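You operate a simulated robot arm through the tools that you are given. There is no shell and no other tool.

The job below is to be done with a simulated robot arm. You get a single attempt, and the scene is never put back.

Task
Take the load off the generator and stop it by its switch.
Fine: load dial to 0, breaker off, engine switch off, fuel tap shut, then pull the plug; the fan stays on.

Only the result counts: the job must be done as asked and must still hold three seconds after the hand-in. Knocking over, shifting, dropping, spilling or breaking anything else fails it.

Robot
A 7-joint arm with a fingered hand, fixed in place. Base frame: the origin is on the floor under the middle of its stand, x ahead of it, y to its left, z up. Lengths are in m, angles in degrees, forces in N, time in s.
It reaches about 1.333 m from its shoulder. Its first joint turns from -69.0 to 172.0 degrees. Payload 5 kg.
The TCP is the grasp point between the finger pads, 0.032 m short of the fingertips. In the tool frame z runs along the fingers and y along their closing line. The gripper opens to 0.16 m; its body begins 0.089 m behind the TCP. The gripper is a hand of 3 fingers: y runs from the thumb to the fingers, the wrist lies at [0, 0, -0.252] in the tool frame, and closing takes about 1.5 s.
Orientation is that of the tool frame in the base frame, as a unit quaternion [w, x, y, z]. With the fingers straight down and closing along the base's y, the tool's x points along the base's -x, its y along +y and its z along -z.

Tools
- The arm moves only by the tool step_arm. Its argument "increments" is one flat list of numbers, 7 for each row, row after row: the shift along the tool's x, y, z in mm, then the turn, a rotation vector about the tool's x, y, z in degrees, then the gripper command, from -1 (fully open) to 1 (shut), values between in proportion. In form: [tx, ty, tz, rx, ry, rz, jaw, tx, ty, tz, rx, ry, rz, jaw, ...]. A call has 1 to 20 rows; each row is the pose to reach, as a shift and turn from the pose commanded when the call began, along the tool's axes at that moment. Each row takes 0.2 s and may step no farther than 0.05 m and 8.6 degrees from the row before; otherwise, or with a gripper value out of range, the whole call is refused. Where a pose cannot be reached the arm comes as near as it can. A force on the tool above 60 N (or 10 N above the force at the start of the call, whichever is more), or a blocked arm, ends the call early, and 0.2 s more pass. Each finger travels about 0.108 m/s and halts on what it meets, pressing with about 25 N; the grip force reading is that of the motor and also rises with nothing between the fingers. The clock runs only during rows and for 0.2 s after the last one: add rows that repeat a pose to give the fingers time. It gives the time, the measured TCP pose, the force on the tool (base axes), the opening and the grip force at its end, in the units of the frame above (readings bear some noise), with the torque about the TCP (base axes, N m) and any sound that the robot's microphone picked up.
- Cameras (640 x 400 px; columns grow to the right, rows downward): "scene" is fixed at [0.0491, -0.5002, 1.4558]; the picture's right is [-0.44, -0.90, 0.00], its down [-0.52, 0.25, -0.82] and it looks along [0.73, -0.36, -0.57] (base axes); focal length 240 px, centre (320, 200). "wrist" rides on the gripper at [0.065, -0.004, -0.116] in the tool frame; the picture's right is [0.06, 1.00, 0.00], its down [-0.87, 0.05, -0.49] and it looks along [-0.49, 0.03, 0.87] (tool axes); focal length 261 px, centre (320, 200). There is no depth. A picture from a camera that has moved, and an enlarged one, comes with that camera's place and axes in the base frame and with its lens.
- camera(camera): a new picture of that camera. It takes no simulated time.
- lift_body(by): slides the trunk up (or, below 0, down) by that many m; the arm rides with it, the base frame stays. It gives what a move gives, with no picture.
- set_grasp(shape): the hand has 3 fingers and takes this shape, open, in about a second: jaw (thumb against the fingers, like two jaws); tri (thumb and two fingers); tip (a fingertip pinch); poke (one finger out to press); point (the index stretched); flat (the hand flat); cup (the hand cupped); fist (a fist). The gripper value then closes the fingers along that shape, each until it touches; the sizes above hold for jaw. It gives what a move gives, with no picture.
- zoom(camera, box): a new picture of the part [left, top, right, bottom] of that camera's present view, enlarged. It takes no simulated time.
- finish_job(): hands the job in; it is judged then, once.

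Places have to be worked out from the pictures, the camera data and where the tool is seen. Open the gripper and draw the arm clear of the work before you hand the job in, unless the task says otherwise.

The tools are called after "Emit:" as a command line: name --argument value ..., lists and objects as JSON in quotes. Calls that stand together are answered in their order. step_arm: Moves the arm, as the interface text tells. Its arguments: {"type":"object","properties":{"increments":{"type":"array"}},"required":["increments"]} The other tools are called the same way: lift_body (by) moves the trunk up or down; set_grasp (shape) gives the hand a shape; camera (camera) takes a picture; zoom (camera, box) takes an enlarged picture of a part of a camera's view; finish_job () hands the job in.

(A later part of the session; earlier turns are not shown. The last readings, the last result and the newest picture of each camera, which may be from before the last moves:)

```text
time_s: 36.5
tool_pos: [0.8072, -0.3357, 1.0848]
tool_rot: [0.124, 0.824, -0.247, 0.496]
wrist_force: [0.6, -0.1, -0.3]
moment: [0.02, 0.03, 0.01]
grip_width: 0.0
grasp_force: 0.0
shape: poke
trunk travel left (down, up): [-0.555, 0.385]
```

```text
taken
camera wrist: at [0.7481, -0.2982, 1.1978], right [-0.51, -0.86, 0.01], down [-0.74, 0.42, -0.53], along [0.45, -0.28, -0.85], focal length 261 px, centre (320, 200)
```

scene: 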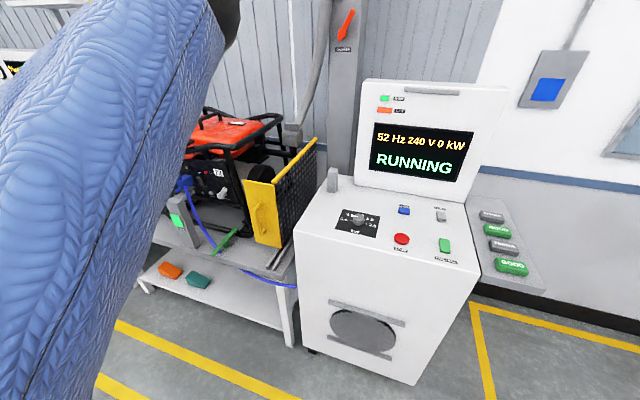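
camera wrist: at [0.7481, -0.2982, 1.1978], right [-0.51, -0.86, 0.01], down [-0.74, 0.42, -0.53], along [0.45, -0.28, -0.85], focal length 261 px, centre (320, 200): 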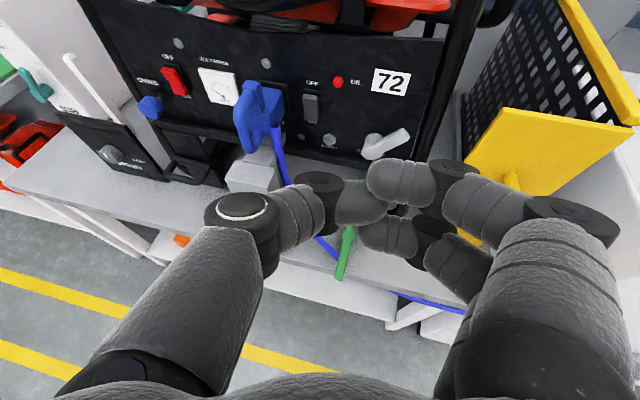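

I'll press with the closed jaw instead. Tilted like this, the upper fingertip leads. The breaker rocker is at about s = 0.38 along the panel, z 0.95–0.99, with its OFF (top) end sticking out and the plug body only about 15 mm to its left. So I come from the right, swinging the hand to point more along +x, and go to a pre-press spot.

Emit:
step_arm --increments '[-5, -2, 20, 3.8, -0.2, -2.1, 1, -12, -5, 42, 7.6, -0.4, -4.2, 1, -18, -7, 65, 11.4, -0.5, -6.2, 1, -25, -10, 88, 15.2, -0.7, -8.3, 1, -31, -12, 110, 19, -0.9, -10.4, 1, -37, -14.4, 132, 22.8, -1.0, -12.4, 1, -37, -14.4, 132, 22.8, -1.0, -12.4, 1]'

Emit:
camera --camera "wrist"

Emit:
camera --camera "scene"

```text
time_s: 38.1
tool_pos: [0.8983, -0.3739, 0.9931]
tool_rot: [0.01, 0.858, -0.056, 0.511]
wrist_force: [0.2, -0.3, -0.1]
moment: [0.02, -0.01, -0.02]
grip_width: 0.0
grasp_force: 24.3
shape: jaw
trunk travel left (down, up): [-0.555, 0.385]
```

```text
taken
camera wrist: at [0.8297, -0.3656, 1.106], right [-0.08, -1.0, 0.02], down [-0.85, 0.06, -0.53], along [0.53, -0.05, -0.85], focal length 261 px, centre (320, 200)
```

wrist: 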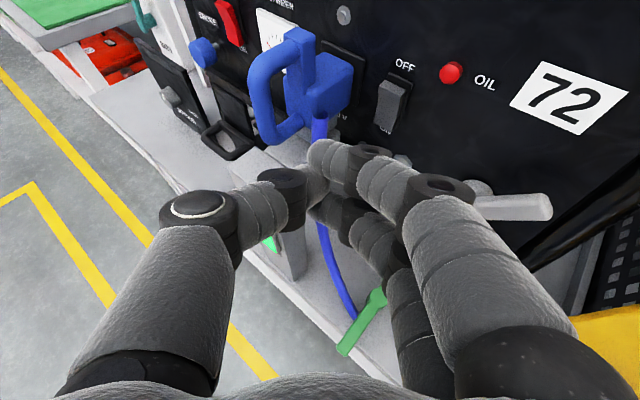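

```text
taken
```

scene: 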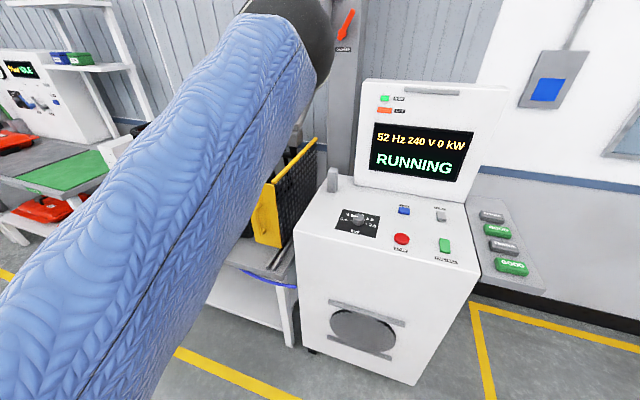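

The pose was reached. I zoom in on the breaker from here to refine its position and see its tilt.

Emit:
zoom --camera "wrist" --box '[230, 10, 550, 210]'

Emit:
zoom --camera "wrist" --box '[340, 40, 460, 115]'

```text
2.00 times, centred on (390, 110) of wrist
camera zoom: at [0.8297, -0.3656, 1.106], right [-0.08, -1.0, 0.02], down [-0.85, 0.06, -0.53], along [0.53, -0.05, -0.85], focal length 521 px, centre (180, 380)
```

zoom: 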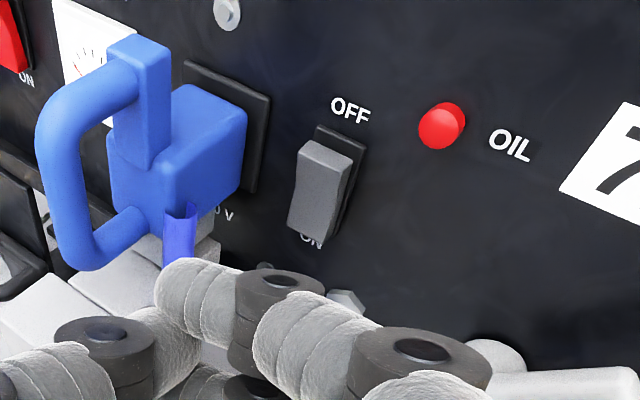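

```text
5.33 times, centred on (400, 78) of wrist
camera zoom: at [0.8297, -0.3656, 1.106], right [-0.08, -1.0, 0.02], down [-0.85, 0.06, -0.53], along [0.53, -0.05, -0.85], focal length 1390 px, centre (-107, 853)
```

zoom: 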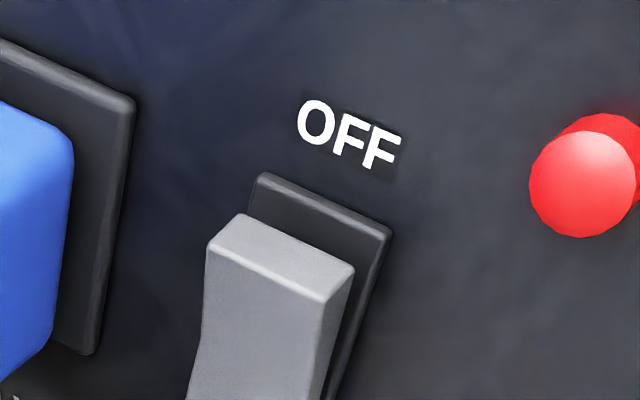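

The rocker's OFF end sticks out about 14 mm at (s 0.383, z 0.983), so pushing its top in switches it off. I turn the hand 8° back for side clearance and advance to about 20 mm short of it.

Emit:
step_arm --increments '[3, 7, 14, -1.8, 0.1, 1.0, 1, 6, 13, 28, -3.5, 0.15, 1.9, 1, 9, 20, 42, -5.3, 0.2, 2.9, 1, 12.5, 26.7, 56.3, -7.0, 0.3, 3.8, 1, 12.5, 26.7, 56.3, -7.0, 0.3, 3.8, 1]'

Emit:
camera --camera "wrist"

```text
time_s: 39.3
tool_pos: [0.9509, -0.4078, 0.9759]
tool_rot: [0.047, 0.851, -0.116, 0.51]
wrist_force: [-0.3, 0.0, 0.4]
moment: [0.0, 0.0, -0.01]
grip_width: 0.0
grasp_force: 25.0
shape: jaw
trunk travel left (down, up): [-0.555, 0.385]
```

```text
taken
camera wrist: at [0.8835, -0.3909, 1.0885], right [-0.22, -0.98, 0.01], down [-0.83, 0.17, -0.53], along [0.52, -0.13, -0.85], focal length 261 px, centre (320, 200)
```

wrist: 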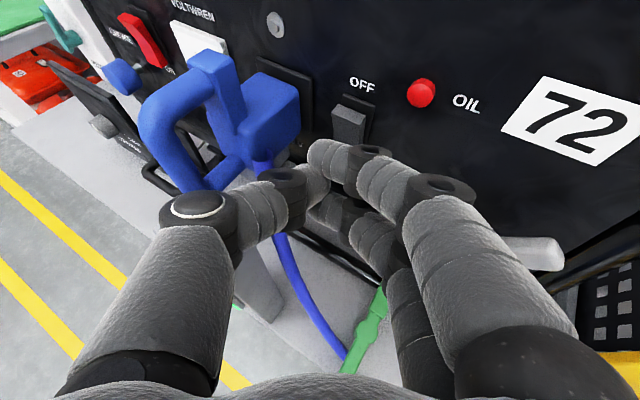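

The fingertip is lined up in front of the breaker's OFF end with the plug clear to the left. I push inward along the panel normal by 28 mm in small steps.

Emit:
step_arm --increments '[2.1, 2.5, 3.8, 0, 0, 0, 1, 4.3, 5.0, 7.5, 0, 0, 0, 1, 6.4, 7.4, 11.3, 0, 0, 0, 1, 8.6, 9.9, 15.1, 0, 0, 0, 1, 10.3, 11.9, 18.1, 0, 0, 0, 1, 12.0, 13.9, 21.1, 0, 0, 0, 1]'

Emit:
camera --camera "wrist"

```text
time_s: 40.7
tool_pos: [0.97, -0.4237, 0.9773]
tool_rot: [0.046, 0.852, -0.115, 0.509]
wrist_force: [-17.0, 10.0, -2.5]
moment: [0.01, -0.02, 0.05]
grip_width: 0.0
grasp_force: 25.3
shape: jaw
trunk travel left (down, up): [-0.555, 0.385]
```

```text
taken
camera wrist: at [0.9016, -0.4054, 1.0893], right [-0.21, -0.98, 0.02], down [-0.83, 0.17, -0.53], along [0.51, -0.13, -0.85], focal length 261 px, centre (320, 200)
```

wrist: 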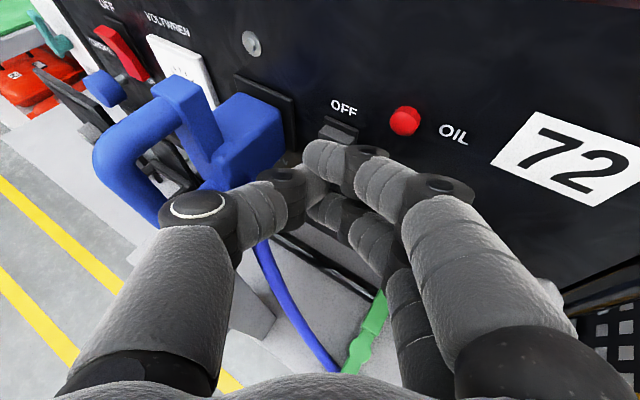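

The push meets about 20 N. I zoom on the contact to see if the rocker has tipped.

Emit:
zoom --camera "wrist" --box '[270, 80, 430, 180]'

```text
4.00 times, centred on (350, 130) of wrist
camera zoom: at [0.9016, -0.4054, 1.0893], right [-0.21, -0.98, 0.02], down [-0.83, 0.17, -0.53], along [0.51, -0.13, -0.85], focal length 1043 px, centre (200, 480)
```

zoom: 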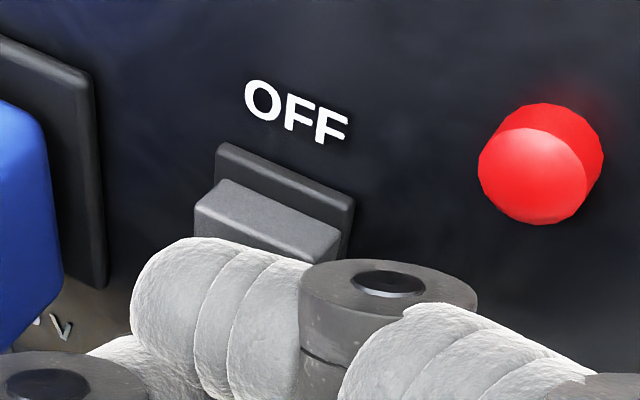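

The fingertip is pressing near the rocker's middle, below its top edge. I back off 10 mm, raise 9 mm and push again on the OFF end.

Emit:
step_arm --increments '[-2.6, -3.0, -4.5, 0, 0, 0, 1, -4.3, -5.0, -7.5, 0, 0, 0, 1, 3.6, -5.3, -11.8, 0, 0, 0, 1, 6.2, -2.3, -7.3, 0, 0, 0, 1, 7.9, -0.3, -4.3, 0, 0, 0, 1, 10, 2.2, -0.5, 0, 0, 0, 1, 11.3, 3.7, 1.7, 0, 0, 0, 1]'

Emit:
zoom --camera "wrist" --box '[270, 80, 430, 180]'

```text
time_s: 42.3
tool_pos: [0.9756, -0.4284, 0.9876]
tool_rot: [0.045, 0.852, -0.114, 0.509]
wrist_force: [-24.8, 18.3, 7.0]
moment: [-0.02, -0.14, 0.22]
grip_width: 0.0001
grasp_force: 25.0
shape: jaw
trunk travel left (down, up): [-0.555, 0.385]
```

```text
4.00 times, centred on (350, 130) of wrist
camera zoom: at [0.9072, -0.4103, 1.0999], right [-0.21, -0.98, 0.02], down [-0.83, 0.17, -0.53], along [0.52, -0.13, -0.85], focal length 1043 px, centre (200, 480)
```

zoom: 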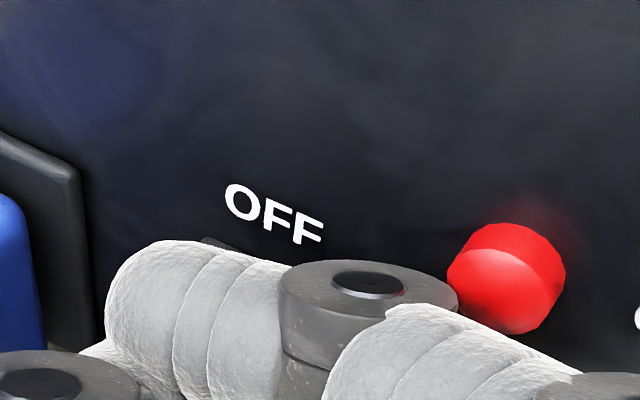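

The tip is now in to about the bezel level with 31 N. I back off 35 mm to check the rocker.

Emit:
step_arm --increments '[-4.3, -5.0, -7.5, 0, 0, 0, 1, -10.7, -12.4, -18.9, 0, 0, 0, 1, -15, -17.4, -26.4, 0, 0, 0, 1, -15, -17.4, -26.4, 0, 0, 0, 1]'

Emit:
zoom --camera "wrist" --box '[270, 60, 430, 160]'

Emit:
camera --camera "scene"

```text
time_s: 43.3
tool_pos: [0.9527, -0.4075, 0.9853]
tool_rot: [0.047, 0.852, -0.116, 0.509]
wrist_force: [-1.0, 0.2, 0.0]
moment: [0.01, -0.01, -0.02]
grip_width: 0.0002
grasp_force: 25.1
shape: jaw
trunk travel left (down, up): [-0.555, 0.385]
```

```text
4.00 times, centred on (350, 110) of wrist
camera zoom: at [0.8837, -0.3898, 1.0977], right [-0.22, -0.98, 0.02], down [-0.83, 0.17, -0.53], along [0.52, -0.13, -0.85], focal length 1043 px, centre (200, 560)
```

zoom: 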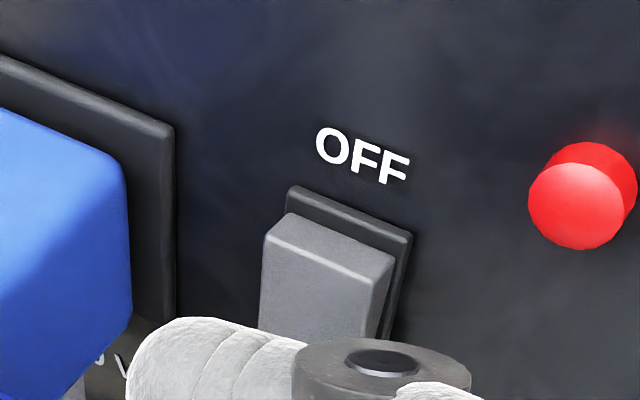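

```text
taken
```

scene: 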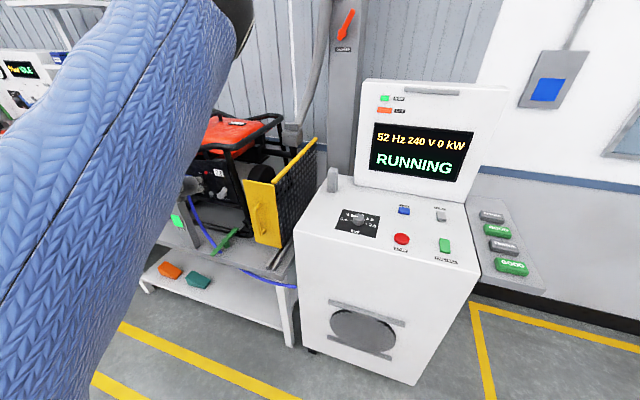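

From here I can't tell whether the rocker tipped. I back off further to the earlier viewpoint to compare.

Emit:
step_arm --increments '[-12, -15, -22, 0, 0, 0, 1, -24, -28, -42, 0, 0, 0, 1, -24, -28, -42, 0, 0, 0, 1]'

Emit:
zoom --camera "wrist" --box '[230, 10, 550, 210]'

Emit:
zoom --camera "wrist" --box '[310, 50, 430, 125]'

```text
time_s: 44.1
tool_pos: [0.9131, -0.3695, 0.9859]
tool_rot: [0.046, 0.852, -0.116, 0.509]
wrist_force: [0.8, -0.3, 0.2]
moment: [-0.01, 0.0, 0.01]
grip_width: 0.0002
grasp_force: 25.3
shape: jaw
trunk travel left (down, up): [-0.555, 0.385]
```

```text
2.00 times, centred on (390, 110) of wrist
camera zoom: at [0.8451, -0.3504, 1.0983], right [-0.21, -0.98, 0.02], down [-0.83, 0.17, -0.53], along [0.52, -0.13, -0.85], focal length 521 px, centre (180, 380)
```

zoom: 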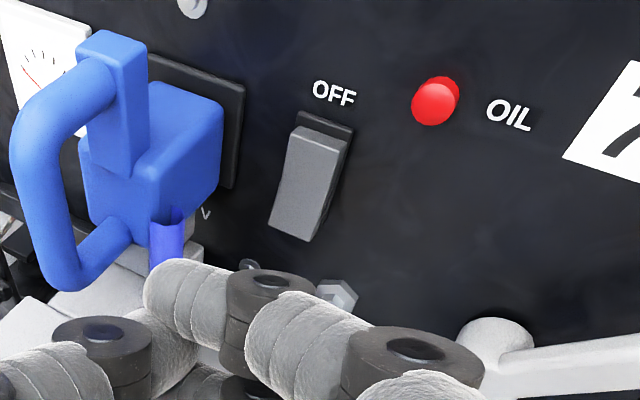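

```text
5.33 times, centred on (370, 88) of wrist
camera zoom: at [0.8451, -0.3504, 1.0983], right [-0.21, -0.98, 0.02], down [-0.83, 0.17, -0.53], along [0.52, -0.13, -0.85], focal length 1390 px, centre (53, 800)
```

zoom: 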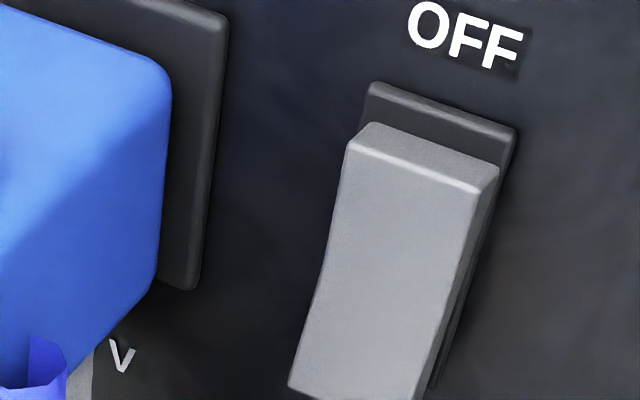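

The rocker's bottom end now sticks out and hides the ON label, so the breaker is OFF. Next is the red engine switch (s ≈ 0.583, same height, OFF on top). I retreat and rise clear of the plug, then swing left in front of it with the hand turned to azimuth -33° and pitched more steeply.

Emit:
step_arm --increments '[10, -26, -28, 0, 0, 0, 1, 20, -53, -57, 0, 0, 0, 1, 30, -80, -85, 0, 0, 0, 1, 41, -106, -114, 0, 0, 0, 1, 55, -126, -87, -3.3, -2.2, 2.3, 1, 68, -146, -60, -6.6, -4.3, 4.5, 1, 82, -166, -34, -10, -6.5, 6.8, 1, 95, -186, -7, -13.3, -8.6, 9, 1, 109, -206, 20, -16.6, -10.8, 11.3, 1, 109, -206, 20, -16.6, -10.8, 11.3, 1]'

Emit:
camera --camera "wrist"

Emit:
camera --camera "scene"

```text
time_s: 46.3
tool_pos: [0.9711, -0.2907, 1.0839]
tool_rot: [0.098, 0.866, -0.27, 0.409]
wrist_force: [-0.4, -0.8, -0.2]
moment: [0.0, -0.01, -0.01]
grip_width: 0.0002
grasp_force: 25.5
shape: jaw
out of reach, approached as far as the arm can: row 7, 8, 9, 10
trunk travel left (down, up): [-0.555, 0.385]
```

```text
taken
camera wrist: at [0.9316, -0.2675, 1.2098], right [-0.51, -0.86, 0.0], down [-0.8, 0.48, -0.35], along [0.3, -0.17, -0.94], focal length 261 px, centre (320, 200)
```

wrist: 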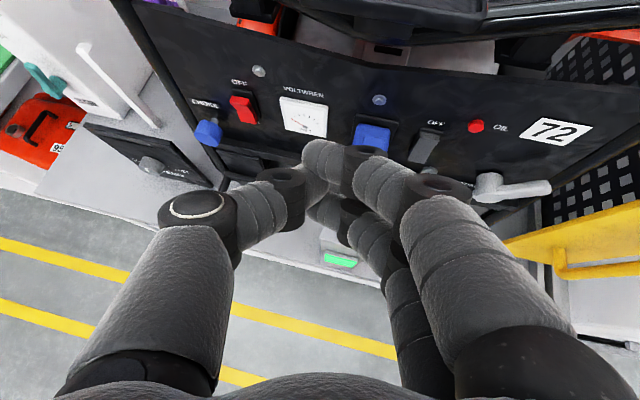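

```text
taken
```

scene: 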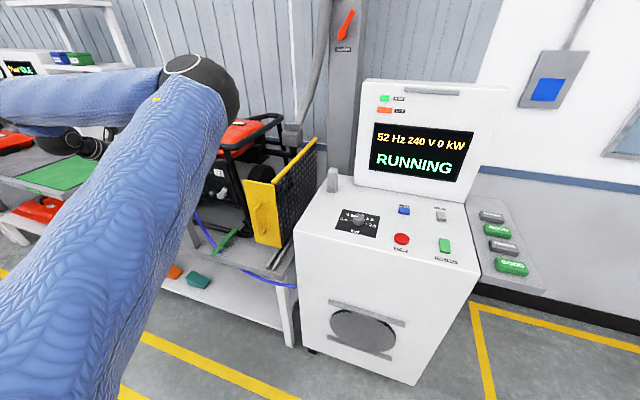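

The arm stopped short at (0.971, -0.291). The forearm comes in from the right (elbow near (0.48, -0.52, 1.39)), so the wrist is at a limit with the camera-up roll. I retreat a little and roll the hand back by +90° (thumb up, camera to the right) to free the wrist.

Emit:
step_arm --increments '[-5, -2, -17, 0, 0, 7.5, 1, -9, -4, -34, 0, 0, 15, 1, -14, -6, -51, 0, 0, 22.5, 1, -18.7, -7.5, -67.8, 0, 0, 30, 1, -18.7, -7.5, -67.8, 0, 0, 37.5, 1, -18.7, -7.5, -67.8, 0, 0, 45, 1, -18.7, -7.5, -67.8, 0, 0, 52.5, 1, -18.7, -7.5, -67.8, 0, 0, 60, 1, -18.7, -7.5, -67.8, 0, 0, 67.5, 1, -18.7, -7.5, -67.8, 0, 0, 75, 1, -18.7, -7.5, -67.8, 0, 0, 82.5, 1, -18.7, -7.5, -67.8, 0, 0, 90, 1, -18.7, -7.5, -67.8, 0, 0, 90, 1]'

Emit:
camera --camera "wrist"

Emit:
camera --camera "scene"

```text
time_s: 49.1
tool_pos: [0.911, -0.2839, 1.109]
tool_rot: [0.22, -0.422, 0.804, -0.357]
wrist_force: [1.0, -0.4, -0.7]
moment: [-0.01, -0.03, 0.04]
grip_width: 0.0001
grasp_force: 25.1
shape: jaw
out of reach, approached as far as the arm can: row 1, 2, 3, 4, 5, 6, 7, 8, 9, 10, 11, 12, 13
trunk travel left (down, up): [-0.555, 0.385]
```

```text
taken
camera wrist: at [0.8025, -0.2945, 1.182], right [-0.55, 0.34, -0.76], down [0.12, 0.94, 0.33], along [0.82, 0.09, -0.56], focal length 261 px, centre (320, 200)
```

wrist: 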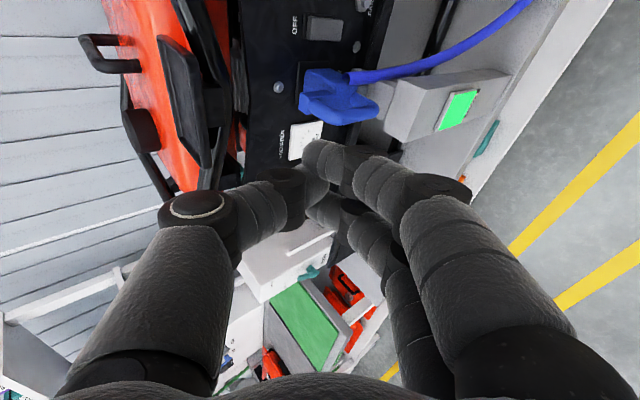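

```text
taken
```

scene: 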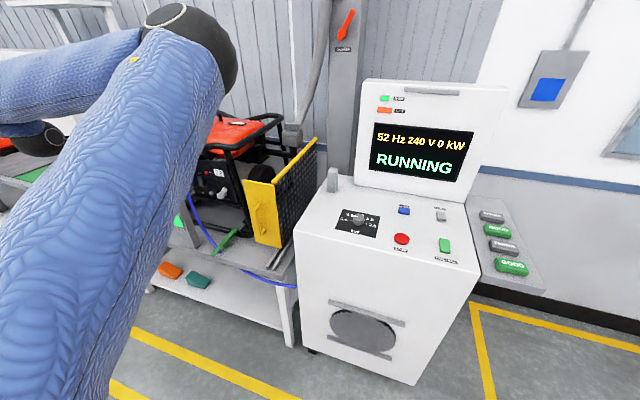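

Only the tool direction is limited; the roll went through fine. The elbow hangs out to the right, so I swing the hand out to the left-front in free space, pointing down, to bring the elbow around.

Emit:
step_arm --increments '[-9, 7, -34, -5, 0.3, 0, 1, -18, 14, -68, -10, 0.7, 0, 1, -27, 21, -102, -15, 1, 0, 1, -36, 28, -136, -20, 1.4, 0, 1, -44, 36, -170, -25, 1.7, 0, 1, -53, 43, -204, -30, 2, 0, 1, -62, 50, -238, -35, 2.4, 0, 1, -71, 57, -272, -40, 2.7, 0, 1, -80, 64, -306, -45, 3, 0, 1, -89, 71, -340, -49.4, 3.4, 0, 1, -89, 71, -340, -49.4, 3.4, 0, 1]'

Emit:
camera --camera "scene"

```text
time_s: 51.5
tool_pos: [0.6359, -0.1341, 1.2247]
tool_rot: [0.018, -0.457, 0.889, 0.012]
wrist_force: [0.4, 0.0, -0.8]
moment: [0.01, 0.01, 0.03]
grip_width: 0.0
grasp_force: 25.1
shape: jaw
out of reach, approached as far as the arm can: row 1, 2, 3, 4, 5, 6, 7, 8, 9, 10, 11
trunk travel left (down, up): [-0.555, 0.385]
```

```text
taken
```

scene: 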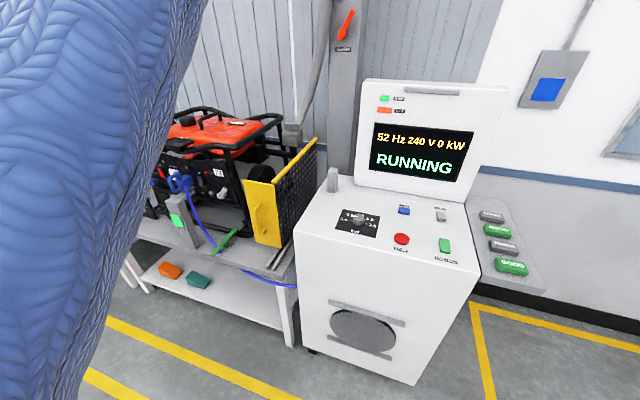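

Still limited. From this picture I can check the breaker while the panel is visible, then I'll raise the trunk back to its starting height to give the arm its original posture range.

Emit:
zoom --camera "scene" --box '[140, 145, 250, 214]'

Emit:
lift_body --by 0.22

Emit:
camera --camera "scene"

Emit:
camera --camera "wrist"

```text
5.80 times, centred on (195, 180) of scene
camera zoom: at [0.0491, -0.5002, 1.4558], right [-0.44, -0.9, 0.0], down [-0.52, 0.25, -0.82], along [0.73, -0.36, -0.57], focal length 1391 px, centre (1045, 319)
```

zoom: 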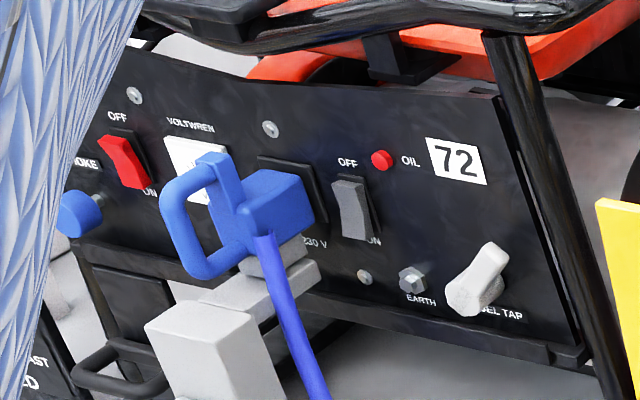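

```text
time_s: 53.9
tool_pos: [0.637, -0.1347, 1.4451]
tool_rot: [0.019, -0.458, 0.889, 0.012]
wrist_force: [0.1, -0.8, 0.4]
moment: [0.02, -0.01, -0.01]
grip_width: 0.0
grasp_force: 24.5
shape: jaw
trunk travel left (down, up): [-0.775, 0.165]
```

```text
taken
```

scene: 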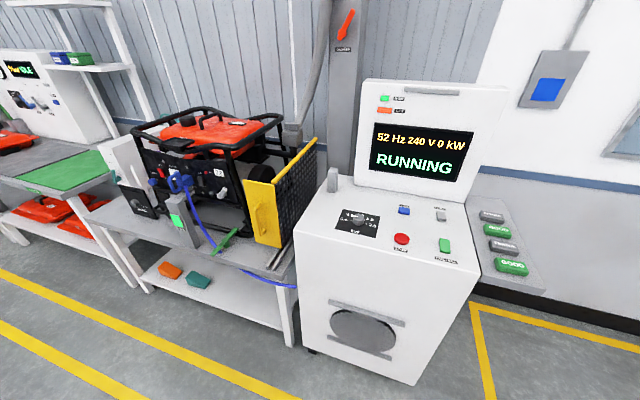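

```text
taken
camera wrist: at [0.6001, -0.1931, 1.5575], right [-0.85, 0.53, 0.0], down [0.45, 0.72, 0.53], along [0.28, 0.45, -0.85], focal length 261 px, centre (320, 200)
```

wrist: 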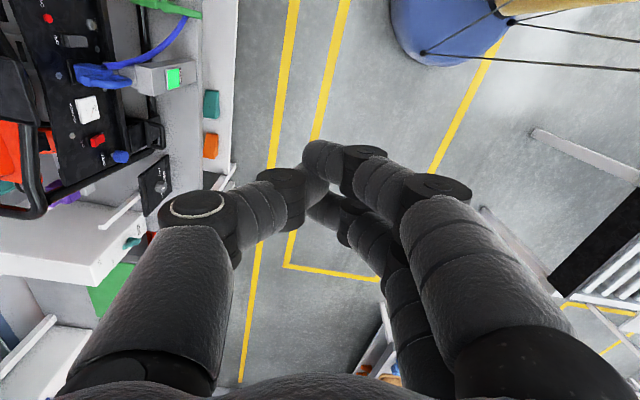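

The breaker's rocker now shows its ON end out, unlike the red one, so it is OFF. With the trunk back up, I try moving the hand to the left-front, pointing down, to re-pose the elbow.

Emit:
step_arm --increments '[-12, 38, 5, 0, 0, -5, 1, -24, 76, 10, 0, 0, -10, 1, -36, 114, 15, 0, 0, -10, 1, -48, 152, 20, 0, 0, -10, 1, -60, 190, 25, 0, 0, -10, 1, -60, 190, 25, 0, 0, -10, 1]'

Emit:
camera --camera "scene"

```text
time_s: 55.3
tool_pos: [0.5094, -0.0654, 1.4192]
tool_rot: [0.02, -0.534, 0.845, 0.013]
wrist_force: [-0.5, 0.1, -0.6]
moment: [0.02, 0.02, -0.01]
grip_width: 0.0
grasp_force: 25.1
shape: jaw
out of reach, approached as far as the arm can: row 1, 2, 3, 4, 5, 6
trunk travel left (down, up): [-0.775, 0.165]
```

```text
taken
```

scene: 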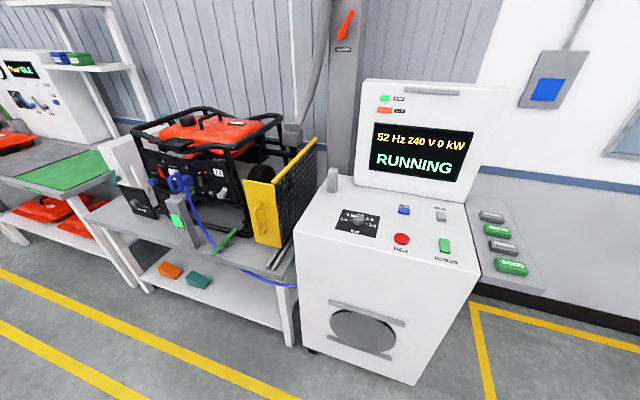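

Leftward motion is still blocked at y ≈ -0.07, so some joint is wound up. I return to the original start pose (camera toward the robot, straight down) to unwind it.

Emit:
step_arm --increments '[17, -20, 16, 0, 0, 6.5, 1, 35, -41, 33, 0, 0, 13, 1, 52, -61, 50, 0, 0, 19.5, 1, 70, -82, 66, 0, 0, 26, 1, 87, -102, 83, 0, 0, 32.5, 1, 104, -122, 100, 0, 0, 39, 1, 122, -143, 116, 0, 0, 45.5, 1, 139, -163, 133, 0, 0, 52, 1, 157, -184, 149, 0, 0, 58.5, 1, 174, -204, 166, 0, 0, 64.5, 1, 174, -204, 166, 0, 0, 64.5, 1]'

Emit:
camera --camera "scene"

```text
time_s: 57.7
tool_pos: [0.6165, -0.3052, 1.2417]
tool_rot: [0.011, 0.0, 1.0, 0.019]
wrist_force: [-0.2, 0.3, -0.7]
moment: [-0.02, 0.0, 0.01]
grip_width: 0.0
grasp_force: 24.9
shape: jaw
trunk travel left (down, up): [-0.775, 0.165]
```

```text
taken
```

scene: 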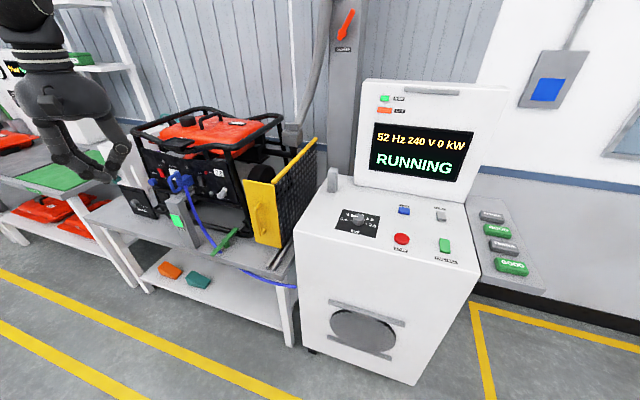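

The start pose was reached cleanly, so the arm is unwound. From here I try the natural roll (camera below): move forward-left over the front of the bench while turning the hand's heading to about -40°, still pointing down.

Emit:
step_arm --increments '[-29, 23, -1, 0, 0, 5, 1, -58, 46, -2, 0, 0, 10, 1, -88, 69, -3, 0, 0, 15, 1, -117, 92, -4, 0, 0, 20, 1, -146, 116, -5, 0, 0, 25, 1, -175, 139, -6, 0, 0, 30, 1, -204, 162, -7, 0, 0, 35, 1, -233, 185, -8, 0, 0, 40, 1, -233, 185, -8, 0, 0, 40, 1]'

Emit:
camera --camera "scene"

```text
time_s: 59.7
tool_pos: [0.8054, -0.1733, 1.254]
tool_rot: [0.005, 0.343, 0.939, 0.025]
wrist_force: [-0.2, -0.2, 0.4]
moment: [0.01, 0.02, 0.0]
grip_width: 0.0
grasp_force: 25.1
shape: jaw
out of reach, approached as far as the arm can: row 7, 8, 9
trunk travel left (down, up): [-0.775, 0.165]
```

```text
taken
```

scene: 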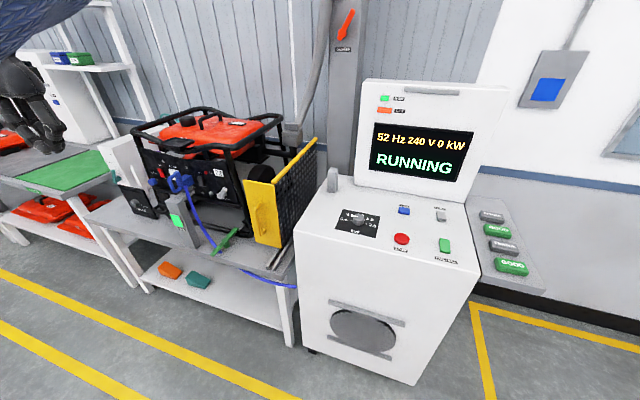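

The limit looks like an azimuth bound: nothing left of about -10° around the base. So for the red switch the hand should come in nearly radially, heading about -10°, with a steeper pitch to pass above the plug handle. I correct the heading in place first.

Emit:
step_arm --increments '[-15, 2, 6, 0, 0, -6, 1, -30, 4, 12, 0, 0, -12, 1, -45, 6, 18, 0, 0, -18, 1, -60, 8, 24, 0, 0, -24, 1, -75, 10, 29, 0, 0, -30, 1, -88, 12, 34, 0, 0, -30, 1, -88, 12, 34, 0, 0, -30, 1]'

```text
time_s: 61.3
tool_pos: [0.8709, -0.232, 1.2163]
tool_rot: [0.01, 0.088, 0.996, 0.02]
wrist_force: [-0.4, -1.0, -0.6]
moment: [-0.01, -0.01, -0.02]
grip_width: 0.0
grasp_force: 25.2
shape: jaw
out of reach, approached as far as the arm can: row 2, 3, 4, 5, 6, 7
trunk travel left (down, up): [-0.775, 0.165]
```

The deviations fit a line that bounds how far left the wrist can go. A heading of about 0° should still reach the red switch. I take a look from here to measure the rail and the plug top before choosing the approach.

Emit:
camera --camera "wrist"

Emit:
zoom --camera "scene" --box '[130, 100, 260, 181]'

```text
taken
camera wrist: at [0.8033, -0.2287, 1.3304], right [0.11, 0.99, 0.04], down [0.85, -0.12, 0.51], along [0.51, -0.02, -0.86], focal length 261 px, centre (320, 200)
```

wrist: 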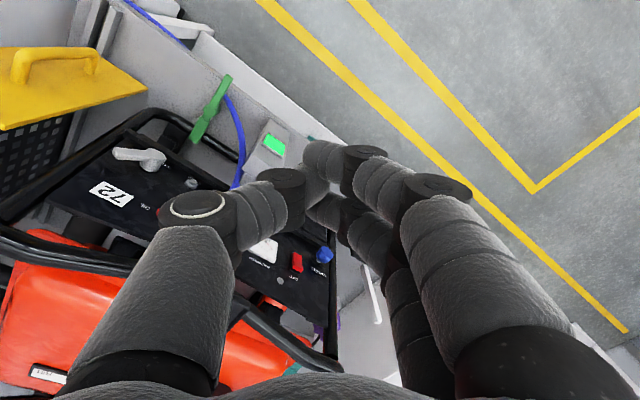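

```text
4.92 times, centred on (195, 140) of scene
camera zoom: at [0.0491, -0.5002, 1.4558], right [-0.44, -0.9, 0.0], down [-0.52, 0.25, -0.82], along [0.73, -0.36, -0.57], focal length 1181 px, centre (935, 493)
```

zoom: 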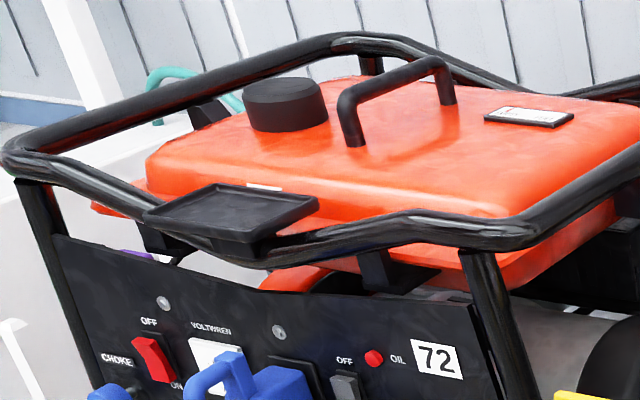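

The rail dips to z ≈ 1.08 near the plug and sits about level with the panel plane, and the hand is only about ±6 cm wide. So a camera-up hand with heading about 0° and pitch about 55° fits between plug and rail. I back away and roll the hand round by -150° first.

Emit:
step_arm --increments '[14, -6.5, -3, 0, 0, -7.5, 1, 28, -13, -6, 0, 0, -15, 1, 42, -19.5, -9, 0, 0, -22.5, 1, 56, -26, -12, 0, 0, -30, 1, 70, -32, -15, 0, 0, -37.5, 1, 84, -39, -18, 0, 0, -45, 1, 98, -45, -21, 0, 0, -52.5, 1, 112, -52, -24, 0, 0, -60, 1, 126, -58, -27, 0, 0, -67.5, 1, 141, -65, -30, 0, 0, -75, 1, 141, -65, -30, 0, 0, -82.5, 1, 141, -65, -30, 0, 0, -90, 1, 141, -65, -30, 0, 0, -97.5, 1, 141, -65, -30, 0, 0, -105, 1, 141, -65, -30, 0, 0, -112.5, 1, 141, -65, -30, 0, 0, -120, 1, 141, -65, -30, 0, 0, -127.5, 1, 141, -65, -30, 0, 0, -135, 1, 141, -65, -30, 0, 0, -142.5, 1, 141, -65, -30, 0, 0, -150, 1]'

```text
time_s: 65.5
tool_pos: [0.7182, -0.2717, 1.2426]
tool_rot: [-0.022, 0.94, -0.341, 0.004]
wrist_force: [0.2, -0.7, 0.9]
moment: [0.04, 0.03, -0.02]
grip_width: 0.0
grasp_force: 25.1
shape: jaw
trunk travel left (down, up): [-0.775, 0.165]
```

The roll went through. I turn the heading the remaining 40° to face straight ahead (+x).

Emit:
step_arm --increments '[7, -8, 3, 0, 0, -7, 1, 13, -15, 7, 0, 0, -14, 1, 20, -23, 10, 0, 0, -21, 1, 27, -31, 13, 0, 0, -28, 1, 33, -38, 17, 0, 0, -35, 1, 40, -46, 20, 0, 0, -40, 1, 40, -46, 20, 0, 0, -40, 1]'

```text
time_s: 67.1
tool_pos: [0.7814, -0.261, 1.2244]
tool_rot: [-0.018, 1.0, 0.0, 0.011]
wrist_force: [0.7, 0.0, 0.2]
moment: [0.01, -0.04, -0.01]
grip_width: 0.0001
grasp_force: 24.3
shape: jaw
trunk travel left (down, up): [-0.775, 0.165]
```

Heading is now straight ahead. I pitch up 55° while moving forward to (0.92, -0.25, 1.15).

Emit:
step_arm --increments '[17, -1, 10, 0, 6.9, 0, 1, 34, -2, 19, 0, 13.8, 0, 1, 51, -3, 29, 0, 20.6, 0, 1, 68, -4, 39, 0, 27.5, 0, 1, 86, -5, 48, 0, 34.4, 0, 1, 103, -6, 58, 0, 41.3, 0, 1, 120, -7, 68, 0, 48.1, 0, 1, 137, -8, 77, 0, 55, 0, 1, 137, -8, 77, 0, 55, 0, 1]'

Emit:
camera --camera "wrist"

```text
time_s: 69.1
tool_pos: [0.9207, -0.2511, 1.154]
tool_rot: [-0.017, 0.881, -0.008, 0.472]
wrist_force: [0.6, -0.6, 0.3]
moment: [-0.01, 0.01, 0.0]
grip_width: 0.0001
grasp_force: 24.9
shape: jaw
trunk travel left (down, up): [-0.775, 0.165]
```

```text
taken
camera wrist: at [0.8606, -0.2513, 1.2707], right [0.03, -1.0, 0.01], down [-0.89, -0.04, -0.45], along [0.45, 0.0, -0.89], focal length 261 px, centre (320, 200)
```

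wrist: 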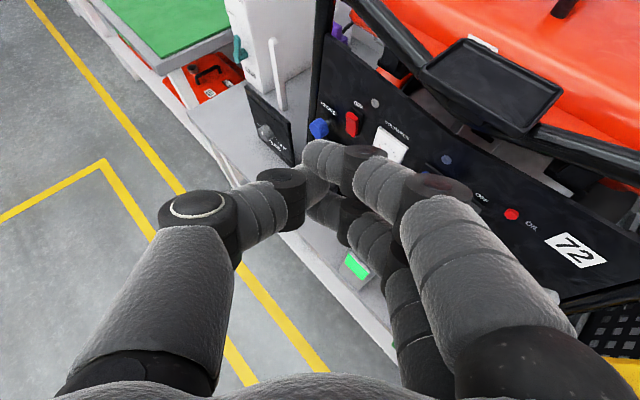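

The pose was reached exactly. I zoom in on the red switch from here to refine its place.

Emit:
zoom --camera "wrist" --box '[290, 80, 450, 180]'

```text
4.00 times, centred on (370, 130) of wrist
camera zoom: at [0.8606, -0.2513, 1.2707], right [0.03, -1.0, 0.01], down [-0.89, -0.04, -0.45], along [0.45, 0.0, -0.89], focal length 1043 px, centre (120, 480)
```

zoom: 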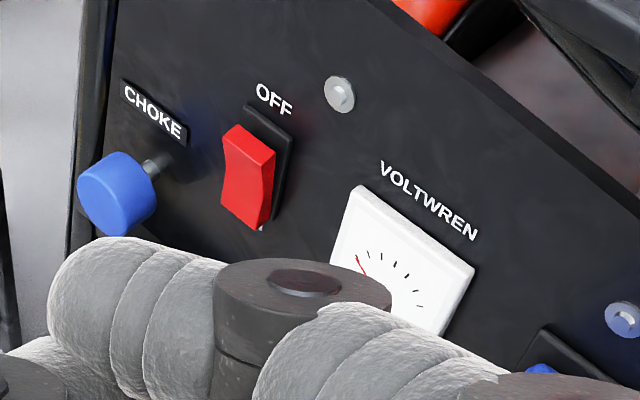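

The red rocker's top edge is at about (1.147, -0.291, 0.983), i.e. s ≈ 0.586. At this heading, the finger's last joint leads the contact. I approach in two legs to a point about 25 mm short of the switch.

Emit:
step_arm --increments '[-3, -2.4, 33, 0, 0, 0, 1, -6, -4.8, 66, 0, 0, 0, 1, -9, -7.2, 99, 0, 0, 0, 1, -12.3, -9.5, 132, 0, 0, 0, 1, -15.3, -11.9, 165.5, 0, 0, 0, 1, -25.4, -10.5, 186, 0, 0, 0, 1, -35.6, -9, 207, 0, 0, 0, 1, -45.7, -7.6, 227.6, 0, 0, 0, 1, -45.7, -7.6, 227.6, 0, 0, 0, 1]'

Emit:
camera --camera "wrist"

Emit:
zoom --camera "wrist" --box '[250, 60, 450, 185]'

```text
time_s: 71.1
tool_pos: [1.0257, -0.2828, 1.0517]
tool_rot: [-0.017, 0.882, -0.008, 0.471]
wrist_force: [0.1, 0.0, -0.4]
moment: [0.01, -0.01, 0.03]
grip_width: 0.0
grasp_force: 24.7
shape: jaw
out of reach, approached as far as the arm can: row 4, 5, 6, 7, 8, 9
trunk travel left (down, up): [-0.775, 0.165]
```

```text
taken
camera wrist: at [0.9668, -0.283, 1.1706], right [0.03, -1.0, 0.01], down [-0.89, -0.04, -0.45], along [0.45, 0.0, -0.89], focal length 261 px, centre (320, 200)
```

wrist: 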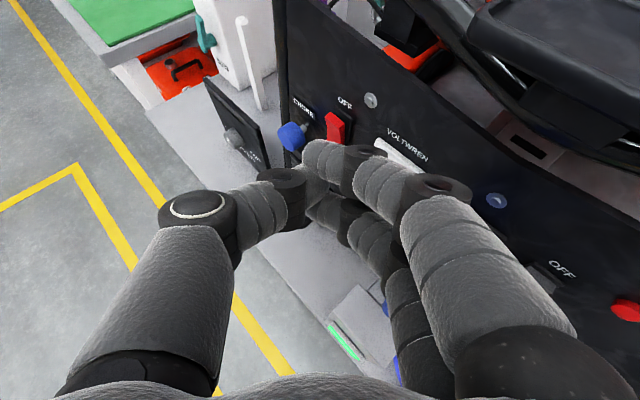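

```text
3.20 times, centred on (350, 122) of wrist
camera zoom: at [0.9668, -0.283, 1.1706], right [0.03, -1.0, 0.01], down [-0.89, -0.04, -0.45], along [0.45, 0.0, -0.89], focal length 834 px, centre (224, 448)
```

zoom: 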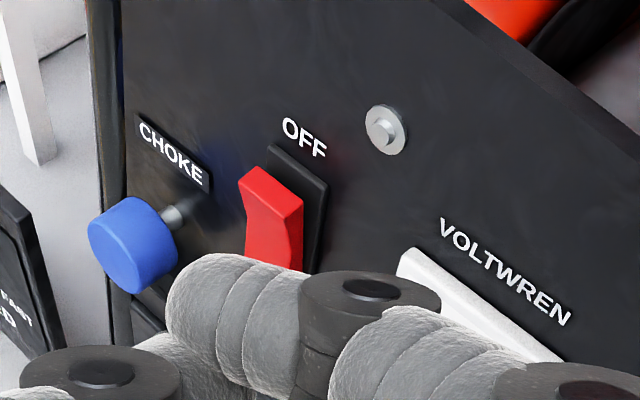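

The arm again stopped short, at (1.026, -0.283, 1.052), this time likely from stretch, with the shoulder high above the work. I retreat up and back, then lower the trunk 0.3 m so the arm can reach out level.

Emit:
step_arm --increments '[17, -3, -38, 0, 0, 0, 1, 34, -6, -75, 0, 0, 0, 1, 51, -9, -113, 0, 0, 0, 1, 68, -12, -150, 0, 0, 0, 1, 84, -15, -188, 0, 0, 0, 1, 101, -18, -226, 0, 0, 0, 1, 118, -21, -263, 0, 0, 0, 1, 135, -24, -301, 0, 0, 0, 1, 135, -24, -301, 0, 0, 0, 1]'

Emit:
lift_body --by -0.3

Emit:
camera --camera "scene"

```text
time_s: 73.1
tool_pos: [0.8499, -0.2685, 1.3357]
tool_rot: [-0.017, 0.883, -0.009, 0.47]
wrist_force: [-0.8, 0.6, -0.3]
moment: [-0.01, 0.0, -0.01]
grip_width: 0.0
grasp_force: 24.9
shape: jaw
trunk travel left (down, up): [-0.775, 0.165]
```

```text
time_s: 76.1
tool_pos: [0.8477, -0.2695, 1.0377]
tool_rot: [-0.018, 0.882, -0.008, 0.471]
wrist_force: [-1.4, 0.5, 0.2]
moment: [0.01, 0.01, -0.04]
grip_width: 0.0002
grasp_force: 25.2
shape: jaw
trunk travel left (down, up): [-0.475, 0.465]
```

```text
taken
```

scene: 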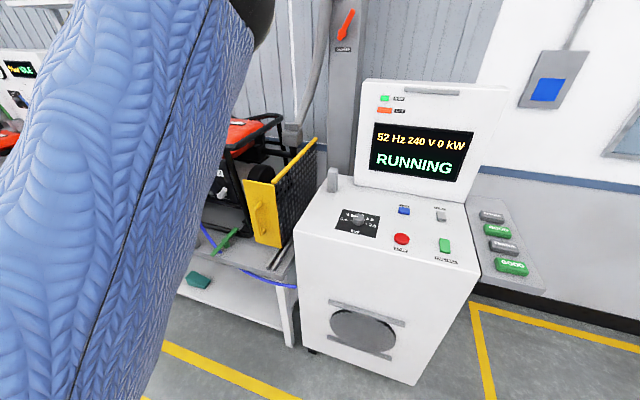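

Now I test the forward reach at this trunk height with the same hand orientation, staying well clear of the panel.

Emit:
step_arm --increments '[19, -4, 29, 0, 0, 0, 1, 38, -8, 57, 0, 0, 0, 1, 57, -12, 86, 0, 0, 0, 1, 76, -16, 115, 0, 0, 0, 1, 94.7, -19.6, 143.5, 0, 0, 0, 1, 94.7, -19.6, 143.5, 0, 0, 0, 1]'

```text
time_s: 77.5
tool_pos: [1.0209, -0.2488, 1.0393]
tool_rot: [-0.016, 0.882, -0.009, 0.471]
wrist_force: [0.2, -0.2, 1.3]
moment: [0.0, 0.0, -0.02]
grip_width: 0.0001
grasp_force: 25.0
shape: jaw
trunk travel left (down, up): [-0.475, 0.465]
```

That reached cleanly with the trunk lower. I continue to about 25 mm short of the red switch.

Emit:
step_arm --increments '[-2, -3.4, 27, 0, 0, 0, 1, -4, -6.8, 54, 0, 0, 0, 1, -5.6, -10.1, 80.6, 0, 0, 0, 1, -5.6, -10.1, 80.6, 0, 0, 0, 1]'

Emit:
camera --camera "wrist"

Emit:
zoom --camera "wrist" --box '[250, 60, 450, 185]'

```text
time_s: 78.5
tool_pos: [1.0823, -0.2369, 0.9887]
tool_rot: [-0.017, 0.882, -0.008, 0.471]
wrist_force: [-0.4, 1.2, 0.1]
moment: [-0.03, 0.01, -0.03]
grip_width: 0.0
grasp_force: 25.2
shape: jaw
trunk travel left (down, up): [-0.475, 0.465]
```

```text
taken
camera wrist: at [1.0234, -0.236, 1.1073], right [0.03, -1.0, 0.01], down [-0.89, -0.04, -0.45], along [0.45, 0.0, -0.89], focal length 261 px, centre (320, 200)
```

wrist: 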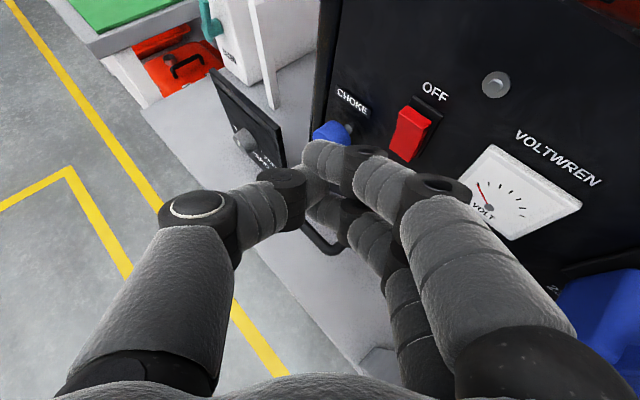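

```text
3.20 times, centred on (350, 122) of wrist
camera zoom: at [1.0234, -0.236, 1.1073], right [0.03, -1.0, 0.01], down [-0.89, -0.04, -0.45], along [0.45, 0.0, -0.89], focal length 834 px, centre (224, 448)
```

zoom: 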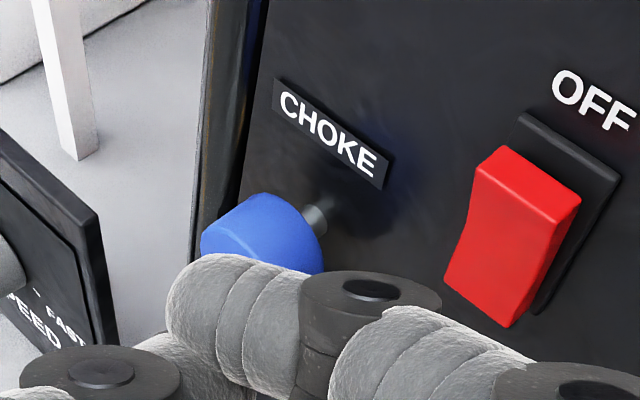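

The hand is in front of the red switch with plug and choke clear. I push inward along the panel normal in small steps onto the rocker's OFF end.

Emit:
step_arm --increments '[3.8, 4.9, 5.3, 0, 0, 0, 1, 7.4, 9.7, 10.5, 0, 0, 0, 1, 10.3, 13.2, 14.6, 0, 0, 0, 1, 12.4, 16.7, 17.6, 0, 0, 0, 1, 14.5, 20.1, 20.5, 0, 0, 0, 1, 16.2, 22.9, 22.8, 0, 0, 0, 1]'

Emit:
zoom --camera "wrist" --box '[250, 60, 450, 185]'

Emit:
camera --camera "scene"

```text
time_s: 79.9
tool_pos: [1.1123, -0.2593, 0.9882]
tool_rot: [-0.016, 0.882, -0.01, 0.472]
wrist_force: [0.3, 0.2, -0.5]
moment: [0.04, 0.0, -0.01]
grip_width: 0.0
grasp_force: 25.2
shape: jaw
trunk travel left (down, up): [-0.475, 0.465]
```

```text
3.20 times, centred on (350, 122) of wrist
camera zoom: at [1.0524, -0.259, 1.1057], right [0.03, -1.0, 0.01], down [-0.89, -0.04, -0.45], along [0.45, 0.0, -0.89], focal length 834 px, centre (224, 448)
```

zoom: 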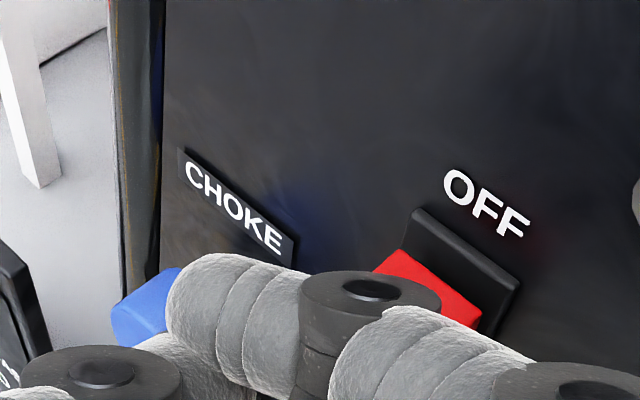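

```text
taken
```

scene: 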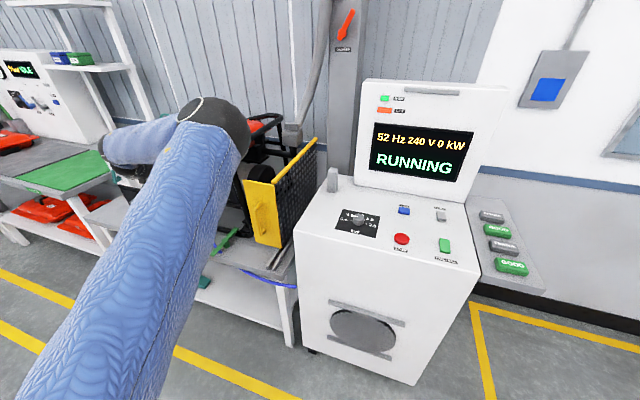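

No contact yet. I push on 12 mm further in small steps.

Emit:
step_arm --increments '[1.7, 2.8, 2.3, 0, 0, 0, 1, 3.4, 5.6, 4.7, 0, 0, 0, 1, 5.0, 8.3, 7.0, 0, 0, 0, 1]'

Emit:
zoom --camera "wrist" --box '[250, 60, 450, 185]'

Emit:
camera --camera "scene"

```text
time_s: 80.7
tool_pos: [1.1191, -0.2679, 0.9875]
tool_rot: [-0.016, 0.882, -0.01, 0.472]
wrist_force: [-0.4, -0.6, -0.2]
moment: [-0.03, 0.01, 0.03]
grip_width: 0.0002
grasp_force: 25.2
shape: jaw
trunk travel left (down, up): [-0.475, 0.465]
```

```text
3.20 times, centred on (350, 122) of wrist
camera zoom: at [1.061, -0.2671, 1.1056], right [0.03, -1.0, 0.01], down [-0.89, -0.04, -0.45], along [0.45, 0.0, -0.89], focal length 834 px, centre (224, 448)
```

zoom: 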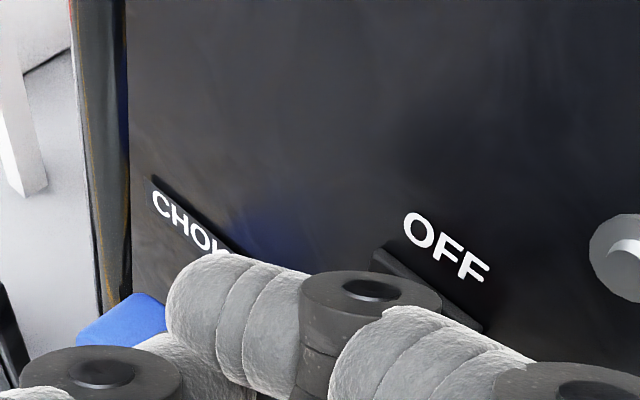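

```text
taken
```

scene: 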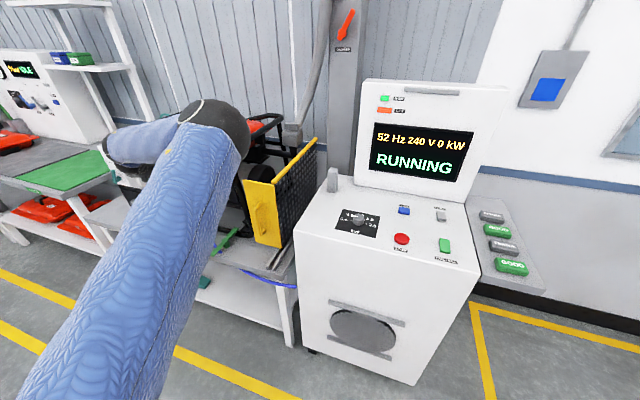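

Still no contact force. I continue another 12 mm inward.

Emit:
step_arm --increments '[1.7, 2.8, 2.3, 0, 0, 0, 1, 3.4, 5.6, 4.7, 0, 0, 0, 1, 5.0, 8.3, 7.0, 0, 0, 0, 1]'

Emit:
zoom --camera "scene" --box '[340, 75, 500, 175]'

Emit:
zoom --camera "wrist" --box '[250, 60, 450, 185]'

```text
time_s: 81.5
tool_pos: [1.1271, -0.275, 0.9885]
tool_rot: [-0.017, 0.881, -0.009, 0.473]
wrist_force: [-5.4, 5.0, 4.0]
moment: [-0.03, -0.1, 0.06]
grip_width: 0.0
grasp_force: 25.2
shape: jaw
trunk travel left (down, up): [-0.475, 0.465]
```

```text
4.00 times, centred on (420, 125) of scene
camera zoom: at [0.0491, -0.5002, 1.4558], right [-0.44, -0.9, 0.0], down [-0.52, 0.25, -0.82], along [0.73, -0.36, -0.57], focal length 960 px, centre (-80, 500)
```

zoom: 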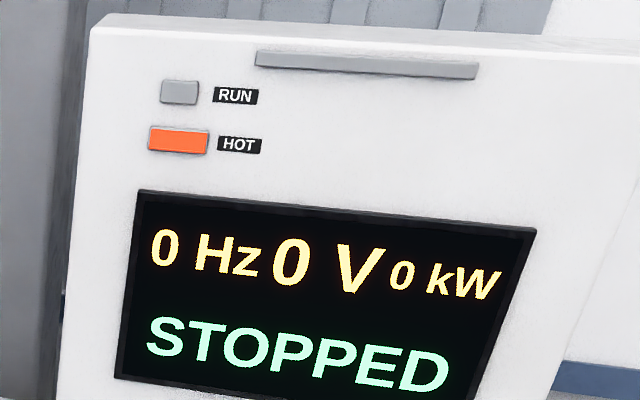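

```text
3.20 times, centred on (350, 122) of wrist
camera zoom: at [1.0681, -0.2745, 1.1082], right [0.04, -1.0, 0.01], down [-0.89, -0.04, -0.45], along [0.45, 0.0, -0.89], focal length 834 px, centre (224, 448)
```

zoom: 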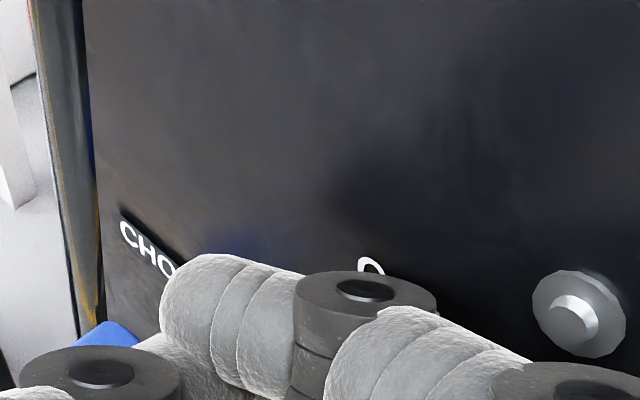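

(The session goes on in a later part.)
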